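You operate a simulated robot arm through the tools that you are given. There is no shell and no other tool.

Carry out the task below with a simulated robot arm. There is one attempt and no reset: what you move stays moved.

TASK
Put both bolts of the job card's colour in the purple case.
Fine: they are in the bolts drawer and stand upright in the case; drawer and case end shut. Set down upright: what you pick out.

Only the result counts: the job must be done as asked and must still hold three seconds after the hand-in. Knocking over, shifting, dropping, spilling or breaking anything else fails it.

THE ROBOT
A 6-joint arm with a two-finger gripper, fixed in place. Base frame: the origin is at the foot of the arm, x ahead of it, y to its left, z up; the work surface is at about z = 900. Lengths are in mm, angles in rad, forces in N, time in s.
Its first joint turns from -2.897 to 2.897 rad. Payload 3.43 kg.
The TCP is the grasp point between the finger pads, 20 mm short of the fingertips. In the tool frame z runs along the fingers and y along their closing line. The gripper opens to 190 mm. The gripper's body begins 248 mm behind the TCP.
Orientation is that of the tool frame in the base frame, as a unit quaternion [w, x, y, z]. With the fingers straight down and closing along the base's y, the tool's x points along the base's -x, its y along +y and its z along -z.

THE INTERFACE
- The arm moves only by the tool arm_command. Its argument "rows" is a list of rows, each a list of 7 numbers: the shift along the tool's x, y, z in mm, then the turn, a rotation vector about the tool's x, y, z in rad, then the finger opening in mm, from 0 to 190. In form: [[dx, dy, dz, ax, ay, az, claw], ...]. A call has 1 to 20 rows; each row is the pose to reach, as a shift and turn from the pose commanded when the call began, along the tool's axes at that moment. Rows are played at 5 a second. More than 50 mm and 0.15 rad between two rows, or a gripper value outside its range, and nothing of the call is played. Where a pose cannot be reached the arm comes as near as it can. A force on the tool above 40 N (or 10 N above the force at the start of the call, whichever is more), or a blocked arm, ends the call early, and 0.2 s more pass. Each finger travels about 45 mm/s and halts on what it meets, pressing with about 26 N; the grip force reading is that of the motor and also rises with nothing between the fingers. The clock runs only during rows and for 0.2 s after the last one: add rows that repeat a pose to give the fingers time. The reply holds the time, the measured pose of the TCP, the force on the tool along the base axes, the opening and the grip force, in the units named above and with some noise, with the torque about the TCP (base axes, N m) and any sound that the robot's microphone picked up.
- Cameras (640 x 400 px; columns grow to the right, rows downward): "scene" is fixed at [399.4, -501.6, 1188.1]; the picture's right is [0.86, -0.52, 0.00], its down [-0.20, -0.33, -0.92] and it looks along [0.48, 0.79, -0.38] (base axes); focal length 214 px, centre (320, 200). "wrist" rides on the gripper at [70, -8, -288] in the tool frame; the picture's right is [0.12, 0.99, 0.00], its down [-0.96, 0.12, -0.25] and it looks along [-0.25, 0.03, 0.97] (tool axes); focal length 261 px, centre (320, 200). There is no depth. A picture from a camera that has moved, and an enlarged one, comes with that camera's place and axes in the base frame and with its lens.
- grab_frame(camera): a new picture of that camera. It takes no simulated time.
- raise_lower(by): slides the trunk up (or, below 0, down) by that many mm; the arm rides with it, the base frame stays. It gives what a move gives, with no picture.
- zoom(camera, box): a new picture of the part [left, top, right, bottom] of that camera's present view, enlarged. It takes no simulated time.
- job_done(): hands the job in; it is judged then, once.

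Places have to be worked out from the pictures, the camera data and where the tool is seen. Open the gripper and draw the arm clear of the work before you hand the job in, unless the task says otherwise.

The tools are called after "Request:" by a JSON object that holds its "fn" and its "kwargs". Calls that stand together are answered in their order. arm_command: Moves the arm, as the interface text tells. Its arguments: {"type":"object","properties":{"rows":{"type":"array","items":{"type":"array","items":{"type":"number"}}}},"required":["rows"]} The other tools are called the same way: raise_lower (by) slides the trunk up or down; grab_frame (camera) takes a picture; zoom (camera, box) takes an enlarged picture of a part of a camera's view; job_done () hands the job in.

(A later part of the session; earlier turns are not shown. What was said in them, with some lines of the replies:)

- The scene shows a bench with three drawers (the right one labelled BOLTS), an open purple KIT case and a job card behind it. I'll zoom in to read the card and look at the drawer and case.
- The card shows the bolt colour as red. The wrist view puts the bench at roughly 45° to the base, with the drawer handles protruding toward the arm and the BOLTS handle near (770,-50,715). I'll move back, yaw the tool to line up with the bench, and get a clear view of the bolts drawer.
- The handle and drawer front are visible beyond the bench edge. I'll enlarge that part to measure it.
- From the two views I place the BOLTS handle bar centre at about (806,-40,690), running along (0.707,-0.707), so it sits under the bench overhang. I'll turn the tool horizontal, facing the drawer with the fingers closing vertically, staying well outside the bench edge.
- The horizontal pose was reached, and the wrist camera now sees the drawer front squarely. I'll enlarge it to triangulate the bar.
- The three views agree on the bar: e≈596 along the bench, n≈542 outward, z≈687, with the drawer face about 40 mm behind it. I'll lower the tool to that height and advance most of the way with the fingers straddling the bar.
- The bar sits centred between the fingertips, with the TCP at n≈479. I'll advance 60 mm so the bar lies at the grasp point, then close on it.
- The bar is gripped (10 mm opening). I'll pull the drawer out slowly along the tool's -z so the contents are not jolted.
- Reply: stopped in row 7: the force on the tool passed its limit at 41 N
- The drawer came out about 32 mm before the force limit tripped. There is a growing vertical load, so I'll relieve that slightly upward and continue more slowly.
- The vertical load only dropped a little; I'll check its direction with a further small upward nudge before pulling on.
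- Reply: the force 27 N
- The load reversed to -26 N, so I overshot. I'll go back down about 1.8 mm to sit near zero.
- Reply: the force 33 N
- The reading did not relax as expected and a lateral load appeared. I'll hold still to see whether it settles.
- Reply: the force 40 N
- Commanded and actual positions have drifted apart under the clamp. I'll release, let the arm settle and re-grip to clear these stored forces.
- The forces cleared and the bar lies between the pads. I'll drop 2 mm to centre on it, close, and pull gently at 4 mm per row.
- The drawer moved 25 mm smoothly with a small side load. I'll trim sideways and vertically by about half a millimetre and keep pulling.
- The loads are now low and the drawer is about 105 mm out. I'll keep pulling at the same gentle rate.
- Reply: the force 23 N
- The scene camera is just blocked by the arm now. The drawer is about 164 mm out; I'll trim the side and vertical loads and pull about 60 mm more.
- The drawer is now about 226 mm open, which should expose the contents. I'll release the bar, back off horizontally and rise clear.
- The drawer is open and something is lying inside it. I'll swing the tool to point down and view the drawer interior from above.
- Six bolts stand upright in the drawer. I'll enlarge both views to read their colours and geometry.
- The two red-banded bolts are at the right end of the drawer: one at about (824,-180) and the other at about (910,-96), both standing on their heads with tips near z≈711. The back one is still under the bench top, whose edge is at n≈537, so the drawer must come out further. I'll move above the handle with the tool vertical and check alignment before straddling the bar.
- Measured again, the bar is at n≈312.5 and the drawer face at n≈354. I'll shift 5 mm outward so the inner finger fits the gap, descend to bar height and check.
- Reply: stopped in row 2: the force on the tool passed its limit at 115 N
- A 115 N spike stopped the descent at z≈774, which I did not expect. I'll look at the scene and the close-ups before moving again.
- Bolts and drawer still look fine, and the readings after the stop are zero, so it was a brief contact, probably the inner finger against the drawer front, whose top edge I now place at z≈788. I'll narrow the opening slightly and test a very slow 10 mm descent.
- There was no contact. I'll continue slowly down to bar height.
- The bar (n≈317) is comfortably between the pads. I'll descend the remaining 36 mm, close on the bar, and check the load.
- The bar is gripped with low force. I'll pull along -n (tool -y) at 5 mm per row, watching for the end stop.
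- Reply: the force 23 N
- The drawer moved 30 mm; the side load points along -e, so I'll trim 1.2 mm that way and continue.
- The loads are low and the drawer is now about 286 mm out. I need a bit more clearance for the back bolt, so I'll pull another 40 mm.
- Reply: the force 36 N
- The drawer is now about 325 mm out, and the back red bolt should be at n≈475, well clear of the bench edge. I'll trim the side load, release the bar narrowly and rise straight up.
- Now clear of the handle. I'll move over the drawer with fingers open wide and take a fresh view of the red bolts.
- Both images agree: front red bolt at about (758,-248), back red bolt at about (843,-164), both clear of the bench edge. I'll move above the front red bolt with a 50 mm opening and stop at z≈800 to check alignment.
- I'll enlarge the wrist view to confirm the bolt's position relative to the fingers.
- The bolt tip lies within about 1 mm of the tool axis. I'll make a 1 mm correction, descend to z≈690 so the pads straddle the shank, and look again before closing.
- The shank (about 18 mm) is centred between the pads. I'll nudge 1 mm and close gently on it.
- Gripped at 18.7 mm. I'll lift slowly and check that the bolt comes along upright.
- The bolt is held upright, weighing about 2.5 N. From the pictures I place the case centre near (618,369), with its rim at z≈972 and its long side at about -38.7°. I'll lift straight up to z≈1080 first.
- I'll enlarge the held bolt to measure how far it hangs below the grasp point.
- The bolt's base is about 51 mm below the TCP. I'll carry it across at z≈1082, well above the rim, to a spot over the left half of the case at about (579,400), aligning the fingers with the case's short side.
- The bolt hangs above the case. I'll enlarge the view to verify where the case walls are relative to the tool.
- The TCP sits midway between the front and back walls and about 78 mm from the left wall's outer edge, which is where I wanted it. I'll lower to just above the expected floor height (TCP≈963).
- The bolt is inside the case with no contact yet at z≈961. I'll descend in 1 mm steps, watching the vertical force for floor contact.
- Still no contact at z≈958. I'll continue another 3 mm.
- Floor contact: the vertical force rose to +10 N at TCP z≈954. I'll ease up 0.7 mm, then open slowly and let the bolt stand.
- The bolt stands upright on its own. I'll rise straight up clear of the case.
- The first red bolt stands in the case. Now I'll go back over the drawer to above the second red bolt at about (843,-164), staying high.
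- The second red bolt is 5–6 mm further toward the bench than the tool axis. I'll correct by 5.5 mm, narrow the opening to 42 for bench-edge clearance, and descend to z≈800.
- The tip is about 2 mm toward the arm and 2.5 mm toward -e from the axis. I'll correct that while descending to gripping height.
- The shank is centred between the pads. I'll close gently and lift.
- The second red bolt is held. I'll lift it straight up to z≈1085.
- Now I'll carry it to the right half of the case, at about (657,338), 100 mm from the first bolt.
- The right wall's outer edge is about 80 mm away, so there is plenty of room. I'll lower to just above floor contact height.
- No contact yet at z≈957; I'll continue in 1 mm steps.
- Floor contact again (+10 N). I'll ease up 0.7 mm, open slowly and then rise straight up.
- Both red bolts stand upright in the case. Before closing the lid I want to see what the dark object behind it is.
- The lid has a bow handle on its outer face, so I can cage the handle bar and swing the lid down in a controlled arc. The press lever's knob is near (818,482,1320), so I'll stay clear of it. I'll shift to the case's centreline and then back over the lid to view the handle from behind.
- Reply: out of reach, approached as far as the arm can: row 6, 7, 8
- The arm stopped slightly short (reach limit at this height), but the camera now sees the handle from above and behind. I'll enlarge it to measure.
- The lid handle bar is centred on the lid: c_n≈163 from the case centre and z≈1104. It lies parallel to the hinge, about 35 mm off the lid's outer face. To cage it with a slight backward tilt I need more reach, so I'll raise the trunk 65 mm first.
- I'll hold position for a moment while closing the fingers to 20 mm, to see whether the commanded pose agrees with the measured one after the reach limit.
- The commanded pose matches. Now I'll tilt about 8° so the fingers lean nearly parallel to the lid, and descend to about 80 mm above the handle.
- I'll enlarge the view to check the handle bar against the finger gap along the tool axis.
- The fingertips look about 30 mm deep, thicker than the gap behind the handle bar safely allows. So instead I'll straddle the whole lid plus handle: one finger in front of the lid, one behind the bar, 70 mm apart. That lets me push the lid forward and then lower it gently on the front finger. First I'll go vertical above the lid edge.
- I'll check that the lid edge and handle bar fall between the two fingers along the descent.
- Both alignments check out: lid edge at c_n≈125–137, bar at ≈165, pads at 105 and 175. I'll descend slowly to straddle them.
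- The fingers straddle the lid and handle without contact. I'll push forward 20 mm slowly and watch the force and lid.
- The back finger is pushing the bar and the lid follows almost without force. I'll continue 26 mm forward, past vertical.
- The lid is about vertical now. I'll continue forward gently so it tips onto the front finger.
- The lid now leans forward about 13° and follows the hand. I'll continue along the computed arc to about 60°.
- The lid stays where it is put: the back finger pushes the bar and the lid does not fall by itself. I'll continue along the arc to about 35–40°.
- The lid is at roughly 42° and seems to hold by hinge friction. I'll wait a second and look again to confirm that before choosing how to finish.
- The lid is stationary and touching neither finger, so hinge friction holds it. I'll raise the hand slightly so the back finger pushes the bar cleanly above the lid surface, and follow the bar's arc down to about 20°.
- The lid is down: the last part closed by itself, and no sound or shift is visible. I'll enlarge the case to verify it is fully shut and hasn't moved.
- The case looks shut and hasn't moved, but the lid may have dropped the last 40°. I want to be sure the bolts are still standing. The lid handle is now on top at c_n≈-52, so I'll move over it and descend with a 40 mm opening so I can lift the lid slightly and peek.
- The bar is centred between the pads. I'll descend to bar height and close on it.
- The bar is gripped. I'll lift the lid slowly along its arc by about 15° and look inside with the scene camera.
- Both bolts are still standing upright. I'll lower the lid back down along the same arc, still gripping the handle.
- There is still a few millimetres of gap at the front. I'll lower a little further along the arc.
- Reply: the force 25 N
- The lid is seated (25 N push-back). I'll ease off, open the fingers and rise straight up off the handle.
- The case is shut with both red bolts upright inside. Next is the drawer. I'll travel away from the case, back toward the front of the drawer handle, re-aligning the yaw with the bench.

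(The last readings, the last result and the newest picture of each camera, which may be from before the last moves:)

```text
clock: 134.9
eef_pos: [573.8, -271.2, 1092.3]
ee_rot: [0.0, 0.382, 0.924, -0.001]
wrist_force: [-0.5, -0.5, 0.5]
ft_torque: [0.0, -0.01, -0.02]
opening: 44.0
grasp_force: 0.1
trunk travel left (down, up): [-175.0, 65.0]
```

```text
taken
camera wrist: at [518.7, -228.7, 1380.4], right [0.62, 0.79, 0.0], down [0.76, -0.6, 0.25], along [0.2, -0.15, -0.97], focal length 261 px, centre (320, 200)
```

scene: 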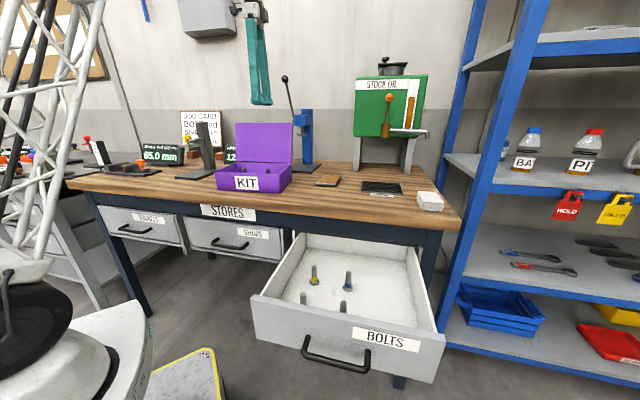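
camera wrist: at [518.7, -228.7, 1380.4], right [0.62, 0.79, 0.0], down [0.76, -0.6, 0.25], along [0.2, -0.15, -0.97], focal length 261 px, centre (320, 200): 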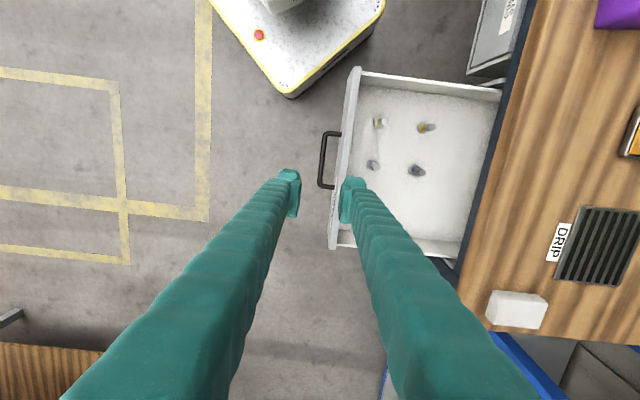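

The four remaining bolts still stand in the drawer, with the bar at n≈218. I'll turn the tool horizontal facing the drawer, backing off to n≈164.

Request:
{"fn": "arm_command", "kwargs": {"rows": [[0, -4, 8, -0.131, 0, 0, 50], [0, -8, 16, -0.262, 0, 0, 50], [0, -12, 23, -0.393, 0, 0, 50], [0, -17, 31, -0.524, 0, 0, 50], [0, -21, 38, -0.655, 0, 0, 50], [0, -25, 46, -0.785, 0, 0, 50], [0, -29, 54, -0.916, 0, 0, 50], [0, -33, 61, -1.047, 0, 0, 50], [0, -38, 69, -1.178, 0, 0, 50], [0, -42, 77, -1.309, 0, 0, 50], [0, -46, 84, -1.44, 0, 0, 50], [0, -50, 92, -1.571, 0, 0, 50], [0, -50, 92, -1.571, 0, 0, 50]]}}

Request:
{"fn": "grab_frame", "kwargs": {"camera": "wrist"}}

```text
clock: 137.7
eef_pos: [539.7, -306.2, 1001.6]
ee_rot: [0.271, 0.27, 0.653, 0.654]
wrist_force: [0.8, 0.1, -0.1]
ft_torque: [-0.01, 0.02, -0.05]
opening: 50.3
grasp_force: 0.1
trunk travel left (down, up): [-175.0, 65.0]
```

```text
taken
camera wrist: at [286.1, -461.8, 992.5], right [-0.09, 0.08, 0.99], down [0.5, -0.86, 0.12], along [0.86, 0.51, 0.03], focal length 261 px, centre (320, 200)
```

wrist: 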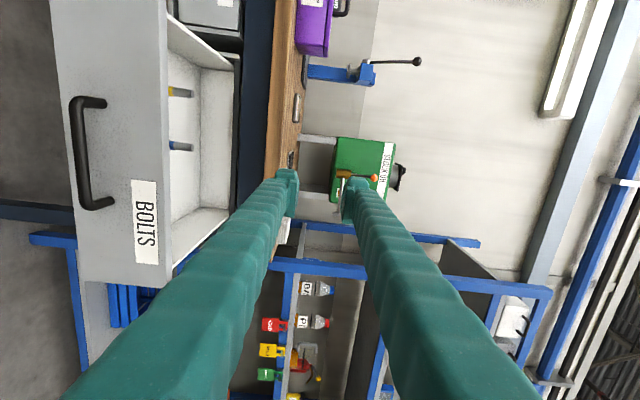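

Horizontal and clear of the handle. I'll descend to z≈700 so the fingers straddle the bar height.

Request:
{"fn": "arm_command", "kwargs": {"rows": [[0, -40, 0, 0, 0, 0, 50], [0, -85, 0, 0, 0, 0, 50], [0, -130, 0, 0, 0, 0, 50], [0, -175, 0, 0, 0, 0, 50], [0, -220, 0, 0, 0, 0, 50], [0, -265, 0, 0, 0, 0, 50], [-1, -301, 0, 0, 0, 0, 50], [-1, -301, 0, 0, 0, 0, 50]]}}

Request:
{"fn": "grab_frame", "kwargs": {"camera": "wrist"}}

```text
clock: 139.5
eef_pos: [540.1, -310.6, 700.7]
ee_rot: [0.271, 0.27, 0.654, 0.653]
wrist_force: [-0.5, -0.6, -0.2]
ft_torque: [0.02, 0.01, -0.02]
opening: 49.9
grasp_force: 0.1
trunk travel left (down, up): [-175.0, 65.0]
```

```text
taken
camera wrist: at [286.8, -466.6, 691.2], right [-0.08, 0.08, 0.99], down [0.5, -0.86, 0.12], along [0.86, 0.51, 0.03], focal length 261 px, centre (320, 200)
```

wrist: 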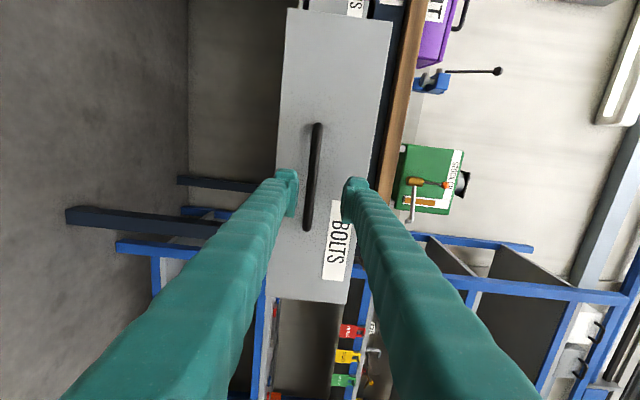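

The bar is between the fingers. I'll advance so the fingertips come up to the drawer face, slowing for contact.

Request:
{"fn": "arm_command", "kwargs": {"rows": [[0, 0, 15, 0, 0, 0, 50], [0, 0, 32, 0, 0, 0, 50], [0, 0, 48, 0, 0, 0, 50], [0, 0, 60, 0, 0, 0, 50], [0, 0, 66, 0, 0, 0, 50], [0, 0, 66, 0, 0, 0, 50]]}}

Request:
{"fn": "grab_frame", "kwargs": {"camera": "wrist"}}

```text
clock: 140.9
eef_pos: [587.8, -260.6, 700.7]
ee_rot: [0.27, 0.271, 0.653, 0.653]
wrist_force: [-0.4, -0.5, 1.2]
ft_torque: [0.01, -0.01, 0.02]
opening: 50.1
grasp_force: 0.1
trunk travel left (down, up): [-175.0, 65.0]
```

```text
taken
camera wrist: at [334.4, -416.2, 691.3], right [-0.08, 0.08, 0.99], down [0.5, -0.86, 0.12], along [0.86, 0.51, 0.03], focal length 261 px, centre (320, 200)
```

wrist: 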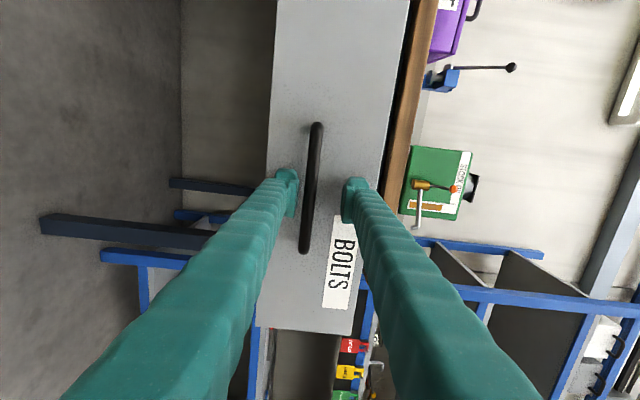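

No contact yet at n≈231. I'll creep forward to touch the face and begin pushing slowly.

Request:
{"fn": "arm_command", "kwargs": {"rows": [[0, 0, 2, 0, 0, 0, 50], [0, 0, 4, 0, 0, 0, 50], [0, 0, 6, 0, 0, 0, 50], [0, 0, 8, 0, 0, 0, 50], [0, 0, 10, 0, 0, 0, 50], [0, 0, 12, 0, 0, 0, 50], [0, 0, 14, 0, 0, 0, 50], [0, 0, 16, 0, 0, 0, 50], [0, 0, 18, 0, 0, 0, 50], [0, 0, 20, 0, 0, 0, 50], [0, 0, 23, 0, 0, 0, 50], [0, 0, 26, 0, 0, 0, 50], [0, 0, 29, 0, 0, 0, 50], [0, 0, 32, 0, 0, 0, 50], [0, 0, 35, 0, 0, 0, 50]]}}

Request:
{"fn": "grab_frame", "kwargs": {"camera": "wrist"}}

```text
clock: 144.1
eef_pos: [612.1, -236.8, 700.4]
ee_rot: [0.271, 0.271, 0.653, 0.654]
wrist_force: [0.3, 1.1, 0.2]
ft_torque: [-0.01, -0.01, -0.02]
opening: 50.0
grasp_force: 0.0
trunk travel left (down, up): [-175.0, 65.0]
```

```text
taken
camera wrist: at [358.4, -391.0, 691.4], right [-0.08, 0.08, 0.99], down [0.5, -0.86, 0.12], along [0.86, 0.51, 0.03], focal length 261 px, centre (320, 200)
```

wrist: 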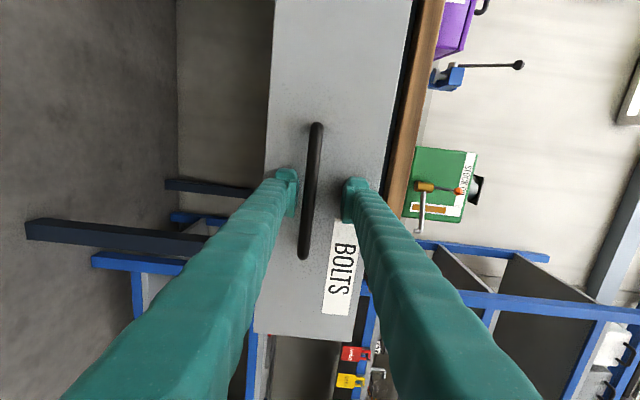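

Contact made and the drawer is moving in with negligible force. I'll keep pushing at a steady, gentle rate.

Request:
{"fn": "arm_command", "kwargs": {"rows": [[0, 0, 1.5, 0, 0, 0, 50], [0, 0, 4, 0, 0, 0, 50], [0, 0, 8, 0, 0, 0, 50], [0, 0, 13, 0, 0, 0, 50], [0, 0, 18, 0, 0, 0, 50], [0, 0, 23, 0, 0, 0, 50], [0, 0, 28, 0, 0, 0, 50], [0, 0, 33, 0, 0, 0, 50], [0, 0, 38, 0, 0, 0, 50], [0, 0, 43, 0, 0, 0, 50], [0, 0, 48, 0, 0, 0, 50], [0, 0, 53, 0, 0, 0, 50], [0, 0, 58, 0, 0, 0, 50], [0, 0, 63, 0, 0, 0, 50], [0, 0, 68, 0, 0, 0, 50], [0, 0, 73, 0, 0, 0, 50], [0, 0, 78, 0, 0, 0, 50], [0, 0, 82, 0, 0, 0, 50], [0, 0, 84.5, 0, 0, 0, 50], [0, 0, 86, 0, 0, 0, 50]]}}

Request:
{"fn": "grab_frame", "kwargs": {"camera": "wrist"}}

Request:
{"fn": "grab_frame", "kwargs": {"camera": "scene"}}

```text
clock: 148.3
eef_pos: [672.0, -174.7, 700.4]
ee_rot: [0.271, 0.271, 0.653, 0.654]
wrist_force: [0.0, -0.2, 0.2]
ft_torque: [-0.03, 0.02, -0.02]
opening: 49.9
grasp_force: 0.1
trunk travel left (down, up): [-175.0, 65.0]
```

```text
taken
camera wrist: at [418.7, -330.1, 692.3], right [-0.08, 0.08, 0.99], down [0.51, -0.86, 0.12], along [0.86, 0.51, 0.03], focal length 261 px, centre (320, 200)
```

wrist: 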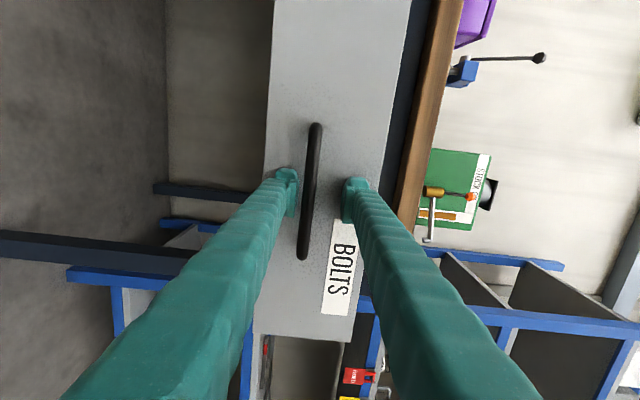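

```text
taken
```

scene: 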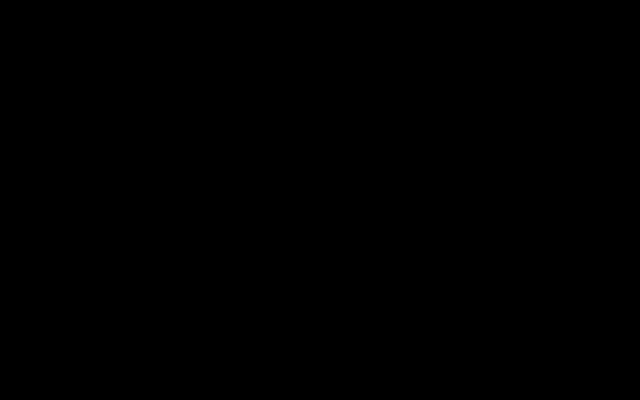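

The drawer is moving in smoothly. I'll continue pushing another stretch.

Request:
{"fn": "arm_command", "kwargs": {"rows": [[0, 0, 1.5, 0, 0, 0, 50], [0, 0, 4, 0, 0, 0, 50], [0, 0, 8, 0, 0, 0, 50], [0, 0, 13, 0, 0, 0, 50], [0, 0, 18, 0, 0, 0, 50], [0, 0, 23, 0, 0, 0, 50], [0, 0, 28, 0, 0, 0, 50], [0, 0, 33, 0, 0, 0, 50], [0, 0, 38, 0, 0, 0, 50], [0, 0, 43, 0, 0, 0, 50], [0, 0, 48, 0, 0, 0, 50], [0, 0, 53, 0, 0, 0, 50], [0, 0, 58, 0, 0, 0, 50], [0, 0, 63, 0, 0, 0, 50], [0, 0, 68, 0, 0, 0, 50], [0, 0, 73, 0, 0, 0, 50], [0, 0, 78, 0, 0, 0, 50], [0, 0, 82, 0, 0, 0, 50], [0, 0, 84.5, 0, 0, 0, 50], [0, 0, 86, 0, 0, 0, 50]]}}

Request:
{"fn": "arm_command", "kwargs": {"rows": [[0, 0, 1.5, 0, 0, 0, 50], [0, 0, 4, 0, 0, 0, 50], [0, 0, 8, 0, 0, 0, 50], [0, 0, 13, 0, 0, 0, 50], [0, 0, 18, 0, 0, 0, 50], [0, 0, 23, 0, 0, 0, 50], [0, 0, 28, 0, 0, 0, 50], [0, 0, 33, 0, 0, 0, 50], [0, 0, 38, 0, 0, 0, 50], [0, 0, 43, 0, 0, 0, 50], [0, 0, 48, 0, 0, 0, 50], [0, 0, 53, 0, 0, 0, 50], [0, 0, 58, 0, 0, 0, 50], [0, 0, 63, 0, 0, 0, 50], [0, 0, 68, 0, 0, 0, 50], [0, 0, 73, 0, 0, 0, 50], [0, 0, 78, 0, 0, 0, 50], [0, 0, 82, 0, 0, 0, 50], [0, 0, 84.5, 0, 0, 0, 50], [0, 0, 86, 0, 0, 0, 50]]}}

Request:
{"fn": "grab_frame", "kwargs": {"camera": "wrist"}}

```text
clock: 152.5
eef_pos: [734.1, -114.4, 698.1]
ee_rot: [0.271, 0.271, 0.653, 0.653]
wrist_force: [-0.5, 0.3, -0.8]
ft_torque: [-0.01, 0.05, 0.0]
opening: 49.9
grasp_force: 0.0
trunk travel left (down, up): [-175.0, 65.0]
```

```text
clock: 156.7
eef_pos: [793.9, -54.6, 699.1]
ee_rot: [0.271, 0.271, 0.653, 0.653]
wrist_force: [-0.6, 0.0, 0.3]
ft_torque: [-0.03, 0.06, 0.01]
opening: 49.8
grasp_force: 0.0
trunk travel left (down, up): [-175.0, 65.0]
```

```text
taken
camera wrist: at [540.7, -209.6, 691.2], right [-0.08, 0.08, 0.99], down [0.5, -0.86, 0.12], along [0.86, 0.51, 0.03], focal length 261 px, centre (320, 200)
```

wrist: 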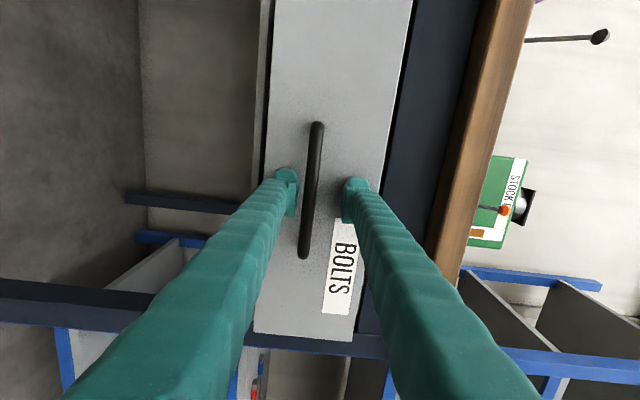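

TCP is at n≈523, about 40 mm from fully shut. I'll push the rest at 2–3 mm per row until it meets the stop.

Request:
{"fn": "arm_command", "kwargs": {"rows": [[0, 0, 1.5, 0, 0, 0, 50], [0, 0, 4, 0, 0, 0, 50], [0, 0, 7, 0, 0, 0, 50], [0, 0, 10, 0, 0, 0, 50], [0, 0, 13, 0, 0, 0, 50], [0, 0, 16, 0, 0, 0, 50], [0, 0, 19, 0, 0, 0, 50], [0, 0, 22, 0, 0, 0, 50], [0, 0, 24, 0, 0, 0, 50], [0, 0, 26, 0, 0, 0, 50], [0, 0, 28, 0, 0, 0, 50], [0, 0, 30, 0, 0, 0, 50]]}}

Request:
{"fn": "grab_frame", "kwargs": {"camera": "wrist"}}

```text
clock: 159.3
eef_pos: [816.6, -32.0, 699.9]
ee_rot: [0.27, 0.27, 0.653, 0.653]
wrist_force: [-0.1, 0.3, -0.2]
ft_torque: [-0.02, -0.02, -0.02]
opening: 50.0
grasp_force: 0.0
trunk travel left (down, up): [-175.0, 65.0]
```

```text
taken
camera wrist: at [562.4, -187.3, 690.8], right [-0.08, 0.08, 0.99], down [0.5, -0.86, 0.12], along [0.86, 0.51, 0.03], focal length 261 px, centre (320, 200)
```

wrist: 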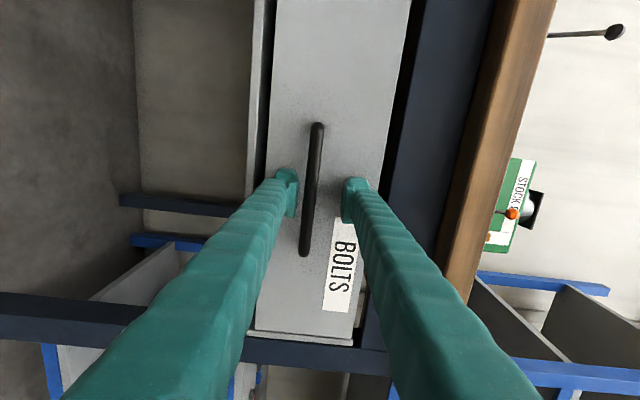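

No stop felt yet at n≈555. I'll continue very slowly up to 16 mm more.

Request:
{"fn": "arm_command", "kwargs": {"rows": [[0, 0, 1.5, 0, 0, 0, 50], [0, 0, 3, 0, 0, 0, 50], [0, 0, 4.5, 0, 0, 0, 50], [0, 0, 6, 0, 0, 0, 50], [0, 0, 7.5, 0, 0, 0, 50], [0, 0, 9, 0, 0, 0, 50], [0, 0, 10.5, 0, 0, 0, 50], [0, 0, 12, 0, 0, 0, 50], [0, 0, 12, 0, 0, 0, 50]]}}

Request:
{"fn": "grab_frame", "kwargs": {"camera": "wrist"}}

```text
clock: 160.8
eef_pos: [820.4, -27.2, 700.2]
ee_rot: [0.27, 0.271, 0.653, 0.654]
wrist_force: [-28.7, -26.0, 3.0]
ft_torque: [-0.53, -0.38, 0.09]
opening: 50.1
grasp_force: 0.0
trunk travel left (down, up): [-175.0, 65.0]
stopped in row 7: the force on the tool passed its limit at 44 N (the readings are from after the stop); the commanded pose is now the measured one
```

```text
taken
camera wrist: at [566.8, -182.6, 691.5], right [-0.08, 0.08, 0.99], down [0.51, -0.86, 0.11], along [0.86, 0.51, 0.03], focal length 261 px, centre (320, 200)
```

wrist: 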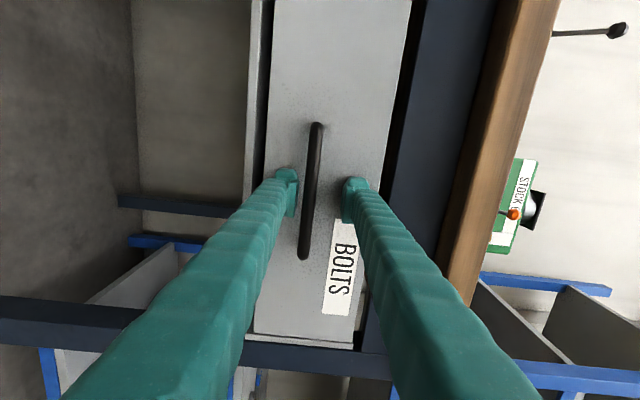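

The drawer hit its stop (39 N at face n≈581), so it is shut. I'll back straight off from the handle without touching it.

Request:
{"fn": "arm_command", "kwargs": {"rows": [[0, 0, -1.5, 0, 0, 0, 50], [0, 0, -4, 0, 0, 0, 50], [0, 0, -12, 0, 0, 0, 50], [0, 0, -25, 0, 0, 0, 50], [0, 0, -45, 0, 0, 0, 50], [0, 0, -75, 0, 0, 0, 50], [0, 0, -110, 0, 0, 0, 50], [0, 0, -150, 0, 0, 0, 50], [0, 0, -190, 0, 0, 0, 50], [0, 0, -190, 0, 0, 0, 50]]}}

Request:
{"fn": "grab_frame", "kwargs": {"camera": "wrist"}}

```text
clock: 163.0
eef_pos: [685.0, -157.7, 700.0]
ee_rot: [0.269, 0.27, 0.654, 0.654]
wrist_force: [-0.6, 0.3, 0.2]
ft_torque: [-0.04, 0.01, 0.01]
opening: 49.7
grasp_force: 0.0
trunk travel left (down, up): [-175.0, 65.0]
```

```text
taken
camera wrist: at [431.7, -313.3, 690.7], right [-0.08, 0.08, 0.99], down [0.51, -0.85, 0.11], along [0.86, 0.51, 0.03], focal length 261 px, centre (320, 200)
```

wrist: 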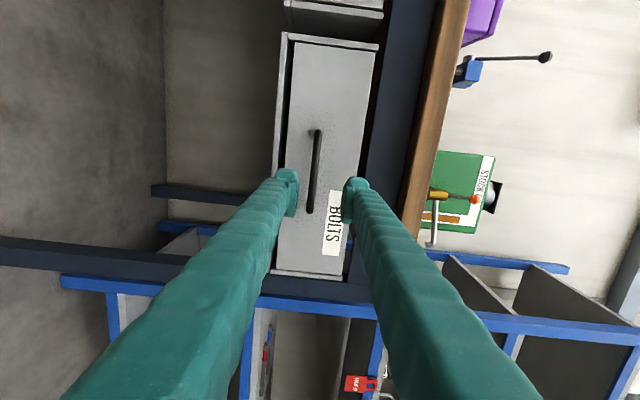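

The drawer front looks flush in its frame. I'll rise clear and then fold the tool back to vertical at a high, neutral position.

Request:
{"fn": "arm_command", "kwargs": {"rows": [[0, 30, -10, 0, 0, 0, 60], [0, 70, -30, 0, 0, 0, 80], [0, 115, -50, 0, 0, 0, 100], [0, 160, -60, 0, 0, 0, 100], [0, 205, -60, 0, 0, 0, 100], [0, 250, -60, 0, 0, 0, 100], [0, 300, -60, 0, 0, 0, 100], [0, 345, -60, 0, 0, 0, 100], [0, 390, -60, 0, 0, 0, 100], [0, 390, -60, 0, 0, 0, 100]]}}

Request:
{"fn": "arm_command", "kwargs": {"rows": [[10, 10, 0, 0.131, 0, 0, 100], [20, 20, 0, 0.262, 0, 0, 100], [30, 30, 0, 0.393, 0, 0, 100], [40, 40, 0, 0.524, 0, 0, 100], [50, 50, 0, 0.655, 0, 0, 100], [60, 60, 0, 0.785, 0, 0, 100], [70, 70, 0, 0.916, 0, 0, 100], [80, 80, 0, 1.047, 0, 0, 100], [90, 90, 0, 1.178, 0, 0, 100], [100, 100, 0, 1.309, 0, 0, 100], [110, 110, 0, 1.44, 0, 0, 100], [120, 120, 0, 1.571, 0, 0, 100], [120, 120, 0, 1.571, 0, 0, 100]]}}

Request:
{"fn": "grab_frame", "kwargs": {"camera": "scene"}}

Request:
{"fn": "grab_frame", "kwargs": {"camera": "wrist"}}

```text
clock: 165.2
eef_pos: [645.3, -204.3, 1091.2]
ee_rot: [0.269, 0.27, 0.653, 0.654]
wrist_force: [0.0, 0.1, -0.3]
ft_torque: [0.0, 0.01, 0.0]
opening: 99.9
grasp_force: 0.0
trunk travel left (down, up): [-175.0, 65.0]
```

```text
clock: 168.0
eef_pos: [559.9, -118.1, 1210.8]
ee_rot: [0.0, 0.382, 0.924, -0.001]
wrist_force: [0.2, -0.7, 0.2]
ft_torque: [0.05, 0.01, 0.01]
opening: 100.1
grasp_force: 0.0
trunk travel left (down, up): [-175.0, 65.0]
```

```text
taken
```

scene: 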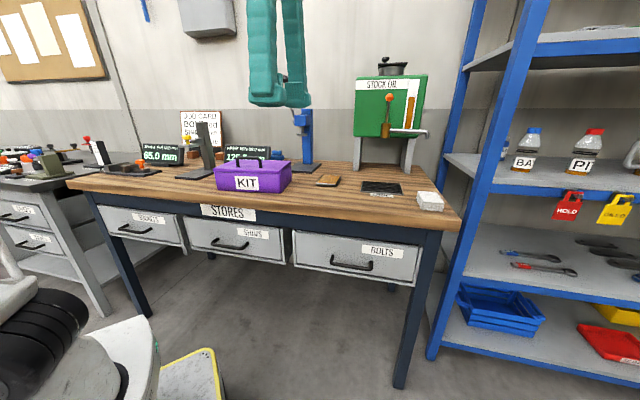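

```text
taken
camera wrist: at [503.7, -76.1, 1498.3], right [0.62, 0.79, 0.0], down [0.76, -0.6, 0.25], along [0.19, -0.15, -0.97], focal length 261 px, centre (320, 200)
```

wrist: 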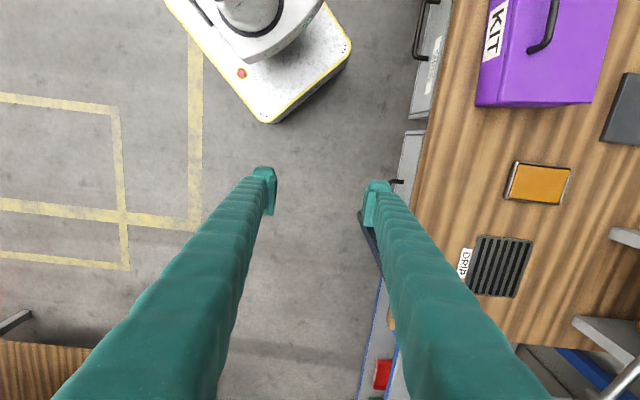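

I'll compare enlarged views of the drawer and case with the starting state to make sure both are fully shut.

Request:
{"fn": "zoom", "kwargs": {"camera": "scene", "box": [280, 210, 440, 310]}}

Request:
{"fn": "zoom", "kwargs": {"camera": "scene", "box": [200, 140, 310, 205]}}

Request:
{"fn": "zoom", "kwargs": {"camera": "scene", "box": [60, 100, 460, 300]}}

```text
4.00 times, centred on (360, 260) of scene
camera zoom: at [399.4, -501.6, 1188.1], right [0.86, -0.52, 0.0], down [-0.2, -0.33, -0.92], along [0.48, 0.79, -0.38], focal length 858 px, centre (160, -40)
```

zoom: 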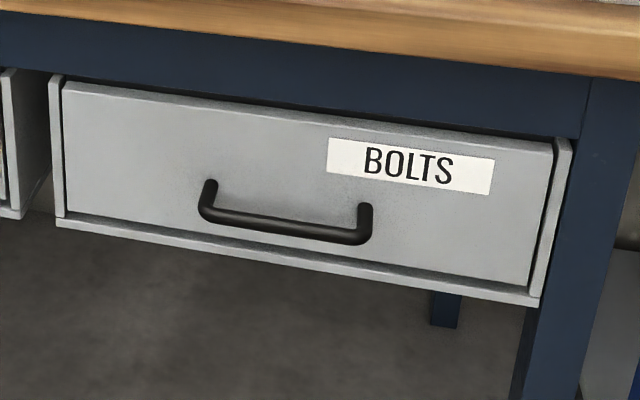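

```text
5.82 times, centred on (255, 172) of scene
camera zoom: at [399.4, -501.6, 1188.1], right [0.86, -0.52, 0.0], down [-0.2, -0.33, -0.92], along [0.48, 0.79, -0.38], focal length 1248 px, centre (698, 360)
```

zoom: 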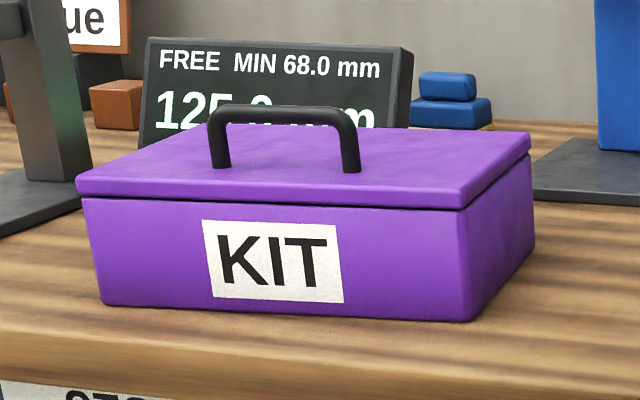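

```text
1.60 times, centred on (260, 200) of scene
camera zoom: at [399.4, -501.6, 1188.1], right [0.86, -0.52, 0.0], down [-0.2, -0.33, -0.92], along [0.48, 0.79, -0.38], focal length 343 px, centre (416, 200)
```

zoom: 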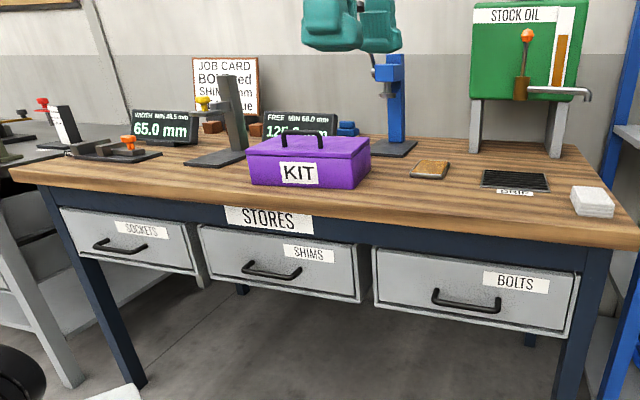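

The drawer matches its starting closed view, the case lid sits flush, and nothing else on the bench has moved. The gripper is open and clear of the bench, so I'll hand the job in.

Request:
{"fn": "job_done", "kwargs": {}}

```text
The job is handed in.
```

I put both red bolts in the purple KIT case, standing upright. The case and the bolts drawer are both shut, and I've handed the job in; I haven't seen a verdict.

- **Bolt colour:** part of the card's bolt line was hidden, but it reads "red". The drawer held red, blue and yellow bolts, so red was the only match.
- **Case lid:** the lid probably fell the last 40° or so on its own. I lifted it slightly to check. Both bolts were still standing, so I lowered it again under control until it was seated.
- **Drawer:** it is pushed in to its stop and looks the same as at the start. The other four bolts were standing when I last saw them, just before the slow push shut. I couldn't see inside after that.
- **Contact:** while opening the drawer the gripper had one brief knock of 115 N, probably against the drawer front. The bolts were still standing afterwards.
- **Rest of the bench:** nothing else on it looks moved. The gripper is open and clear of the work.
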